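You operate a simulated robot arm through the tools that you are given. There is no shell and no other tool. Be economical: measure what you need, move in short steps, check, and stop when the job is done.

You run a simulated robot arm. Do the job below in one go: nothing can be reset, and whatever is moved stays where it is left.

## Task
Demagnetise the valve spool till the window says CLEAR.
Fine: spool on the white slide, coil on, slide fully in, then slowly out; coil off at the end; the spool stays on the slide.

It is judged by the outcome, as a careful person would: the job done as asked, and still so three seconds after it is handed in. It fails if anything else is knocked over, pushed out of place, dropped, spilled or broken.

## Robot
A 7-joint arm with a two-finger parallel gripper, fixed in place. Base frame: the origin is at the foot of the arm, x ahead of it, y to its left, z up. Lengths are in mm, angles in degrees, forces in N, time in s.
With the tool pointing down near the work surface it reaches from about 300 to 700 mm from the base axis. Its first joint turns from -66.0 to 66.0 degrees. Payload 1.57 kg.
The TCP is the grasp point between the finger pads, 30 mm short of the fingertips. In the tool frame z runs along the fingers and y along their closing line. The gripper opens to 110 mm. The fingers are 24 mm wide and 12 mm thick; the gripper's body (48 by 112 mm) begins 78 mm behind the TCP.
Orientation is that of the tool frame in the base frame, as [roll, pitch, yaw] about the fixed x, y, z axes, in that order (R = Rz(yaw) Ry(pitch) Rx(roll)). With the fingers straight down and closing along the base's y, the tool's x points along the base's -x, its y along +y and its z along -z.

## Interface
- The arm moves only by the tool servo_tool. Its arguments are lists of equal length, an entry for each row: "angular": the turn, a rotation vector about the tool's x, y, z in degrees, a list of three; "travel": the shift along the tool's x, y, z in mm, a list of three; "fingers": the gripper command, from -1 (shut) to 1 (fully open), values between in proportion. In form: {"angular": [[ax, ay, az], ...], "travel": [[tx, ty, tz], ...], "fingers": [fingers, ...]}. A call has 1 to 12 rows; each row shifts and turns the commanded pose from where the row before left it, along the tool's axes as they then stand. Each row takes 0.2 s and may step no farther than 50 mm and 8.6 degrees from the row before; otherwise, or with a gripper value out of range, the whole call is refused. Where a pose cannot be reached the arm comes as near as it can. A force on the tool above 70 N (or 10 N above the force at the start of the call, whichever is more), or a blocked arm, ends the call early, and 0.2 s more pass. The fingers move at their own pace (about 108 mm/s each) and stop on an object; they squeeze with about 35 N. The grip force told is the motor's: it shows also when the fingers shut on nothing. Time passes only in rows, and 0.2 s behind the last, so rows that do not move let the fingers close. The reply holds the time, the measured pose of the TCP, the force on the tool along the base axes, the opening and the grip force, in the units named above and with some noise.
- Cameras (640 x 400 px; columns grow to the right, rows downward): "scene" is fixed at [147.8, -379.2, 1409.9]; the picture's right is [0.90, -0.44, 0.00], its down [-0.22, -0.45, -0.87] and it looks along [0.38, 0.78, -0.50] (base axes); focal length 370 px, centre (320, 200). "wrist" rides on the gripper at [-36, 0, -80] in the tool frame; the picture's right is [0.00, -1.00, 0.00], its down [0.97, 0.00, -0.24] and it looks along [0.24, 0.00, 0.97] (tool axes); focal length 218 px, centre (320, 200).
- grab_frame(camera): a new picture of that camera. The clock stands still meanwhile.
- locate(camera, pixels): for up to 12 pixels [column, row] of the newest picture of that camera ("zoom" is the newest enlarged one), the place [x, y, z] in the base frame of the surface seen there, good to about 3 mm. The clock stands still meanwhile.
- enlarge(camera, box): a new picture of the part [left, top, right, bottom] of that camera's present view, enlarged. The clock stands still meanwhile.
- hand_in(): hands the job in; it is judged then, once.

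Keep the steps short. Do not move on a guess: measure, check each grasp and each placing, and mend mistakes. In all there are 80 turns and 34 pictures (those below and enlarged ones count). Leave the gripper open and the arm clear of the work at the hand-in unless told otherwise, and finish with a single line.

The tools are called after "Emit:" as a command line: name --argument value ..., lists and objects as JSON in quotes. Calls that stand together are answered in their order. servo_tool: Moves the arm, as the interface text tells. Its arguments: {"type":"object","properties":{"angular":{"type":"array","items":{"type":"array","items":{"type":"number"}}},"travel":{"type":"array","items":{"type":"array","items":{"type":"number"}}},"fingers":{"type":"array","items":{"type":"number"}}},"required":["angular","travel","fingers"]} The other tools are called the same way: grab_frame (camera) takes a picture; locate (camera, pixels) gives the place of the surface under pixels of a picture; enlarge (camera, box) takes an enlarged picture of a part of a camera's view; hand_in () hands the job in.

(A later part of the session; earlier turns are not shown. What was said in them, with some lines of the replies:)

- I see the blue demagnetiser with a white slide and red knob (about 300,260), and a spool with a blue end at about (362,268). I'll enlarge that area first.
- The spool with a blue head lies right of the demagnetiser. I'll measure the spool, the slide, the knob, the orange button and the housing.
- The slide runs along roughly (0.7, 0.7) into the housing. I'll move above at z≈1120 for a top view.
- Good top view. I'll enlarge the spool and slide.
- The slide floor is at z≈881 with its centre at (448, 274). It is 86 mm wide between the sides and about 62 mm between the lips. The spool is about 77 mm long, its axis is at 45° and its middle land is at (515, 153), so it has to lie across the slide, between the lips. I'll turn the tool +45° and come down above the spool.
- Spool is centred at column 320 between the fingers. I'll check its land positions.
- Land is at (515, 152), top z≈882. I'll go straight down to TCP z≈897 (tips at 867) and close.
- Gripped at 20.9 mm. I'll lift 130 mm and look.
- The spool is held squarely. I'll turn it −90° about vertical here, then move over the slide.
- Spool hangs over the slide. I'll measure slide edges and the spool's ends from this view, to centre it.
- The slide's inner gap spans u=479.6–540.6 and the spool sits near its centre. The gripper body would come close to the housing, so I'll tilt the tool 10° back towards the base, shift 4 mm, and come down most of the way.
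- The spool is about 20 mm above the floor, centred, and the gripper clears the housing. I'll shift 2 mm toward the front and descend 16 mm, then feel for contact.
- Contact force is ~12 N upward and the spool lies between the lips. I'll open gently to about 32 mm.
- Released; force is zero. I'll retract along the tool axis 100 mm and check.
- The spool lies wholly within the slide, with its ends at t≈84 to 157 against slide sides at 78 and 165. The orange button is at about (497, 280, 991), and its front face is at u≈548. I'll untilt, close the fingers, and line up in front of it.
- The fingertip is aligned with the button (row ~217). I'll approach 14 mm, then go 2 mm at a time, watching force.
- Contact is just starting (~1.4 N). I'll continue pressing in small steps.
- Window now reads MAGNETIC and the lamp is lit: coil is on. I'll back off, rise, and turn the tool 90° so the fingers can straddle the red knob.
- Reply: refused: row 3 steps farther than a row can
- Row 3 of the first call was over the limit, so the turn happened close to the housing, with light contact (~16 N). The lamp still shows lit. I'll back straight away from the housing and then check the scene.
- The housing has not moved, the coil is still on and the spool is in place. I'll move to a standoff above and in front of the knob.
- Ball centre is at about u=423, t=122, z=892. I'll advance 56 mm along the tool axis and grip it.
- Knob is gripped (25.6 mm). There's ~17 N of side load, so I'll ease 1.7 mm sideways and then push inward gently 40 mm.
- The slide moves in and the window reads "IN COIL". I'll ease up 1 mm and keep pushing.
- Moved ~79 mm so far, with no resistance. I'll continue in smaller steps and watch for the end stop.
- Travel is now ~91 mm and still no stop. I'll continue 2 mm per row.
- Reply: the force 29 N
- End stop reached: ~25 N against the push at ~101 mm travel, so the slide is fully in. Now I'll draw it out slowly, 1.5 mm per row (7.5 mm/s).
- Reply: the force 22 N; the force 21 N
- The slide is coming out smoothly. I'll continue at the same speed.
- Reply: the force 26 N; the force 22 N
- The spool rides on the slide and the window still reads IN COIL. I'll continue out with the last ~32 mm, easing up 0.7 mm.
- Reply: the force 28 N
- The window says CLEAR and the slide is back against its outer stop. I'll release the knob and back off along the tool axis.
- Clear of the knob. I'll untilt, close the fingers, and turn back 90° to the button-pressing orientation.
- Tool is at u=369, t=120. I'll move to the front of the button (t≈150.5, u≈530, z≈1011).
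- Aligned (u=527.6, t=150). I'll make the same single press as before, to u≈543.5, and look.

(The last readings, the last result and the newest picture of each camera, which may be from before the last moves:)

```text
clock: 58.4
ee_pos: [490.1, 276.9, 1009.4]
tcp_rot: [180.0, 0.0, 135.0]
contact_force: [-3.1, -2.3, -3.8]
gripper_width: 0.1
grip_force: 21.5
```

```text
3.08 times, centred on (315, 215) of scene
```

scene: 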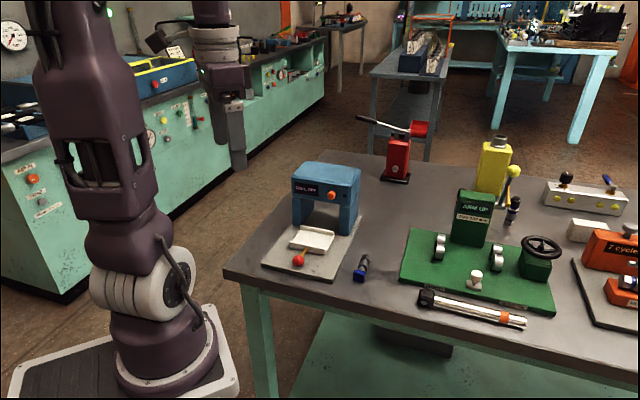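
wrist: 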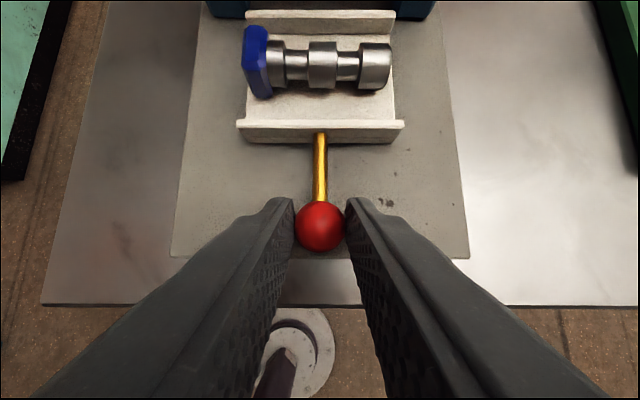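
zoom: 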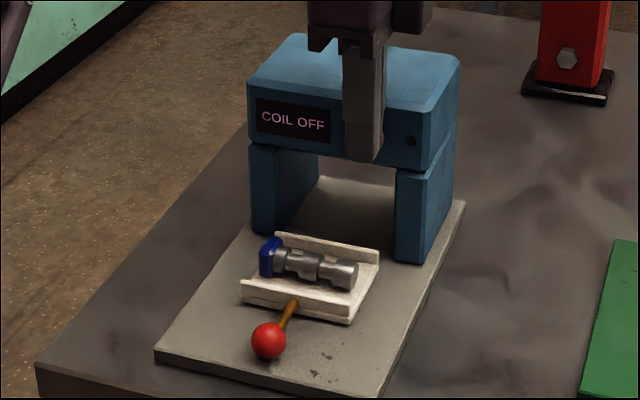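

Coil is off, the lamp is dark, and the spool is on the slide. I'll back straight off, rise, and open the gripper.

Emit:
servo_tool --angular '[[0, 0, 0], [0, 0, 0], [0, 0, 0], [0, 0, 0], [0, 0, 0], [0, 0, 0], [0, 0, 0]]' --travel '[[0, -10, 0], [0, -40, 0], [0, -40, 0], [0, 0, -40], [0, 0, -40], [0, 0, -40], [0, 0, 0]]' --fingers '[-1, -1, -1, -1, 1, 1, 1]'

Emit:
grab_frame --camera "scene"

```text
clock: 60.0
ee_pos: [426.7, 214.3, 1132.3]
tcp_rot: [-179.9, 0.1, 135.0]
contact_force: [-0.9, -0.3, -0.7]
gripper_width: 110.1
grip_force: 0.1
```

```text
5 pictures are left
```

scene: 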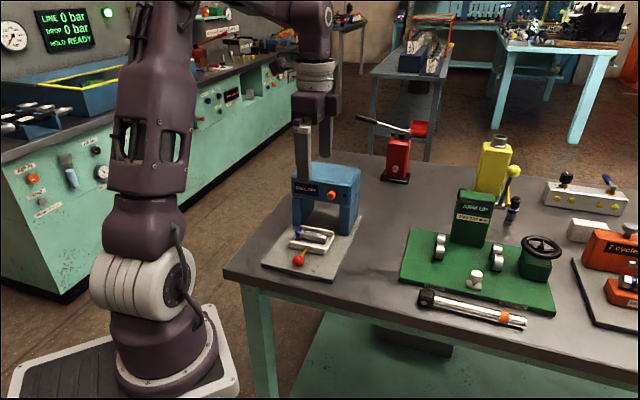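

Everything is in place, the coil is off, the gripper is open and the arm is clear. Handing in.

Emit:
hand_in

```text
The job is handed in.
```

The spool is demagnetised: the window read CLEAR with the slide drawn fully out, the coil is now off, and the spool is still on the slide; the fingers pressed lightly on the housing once (about 16 N), but nothing moved.
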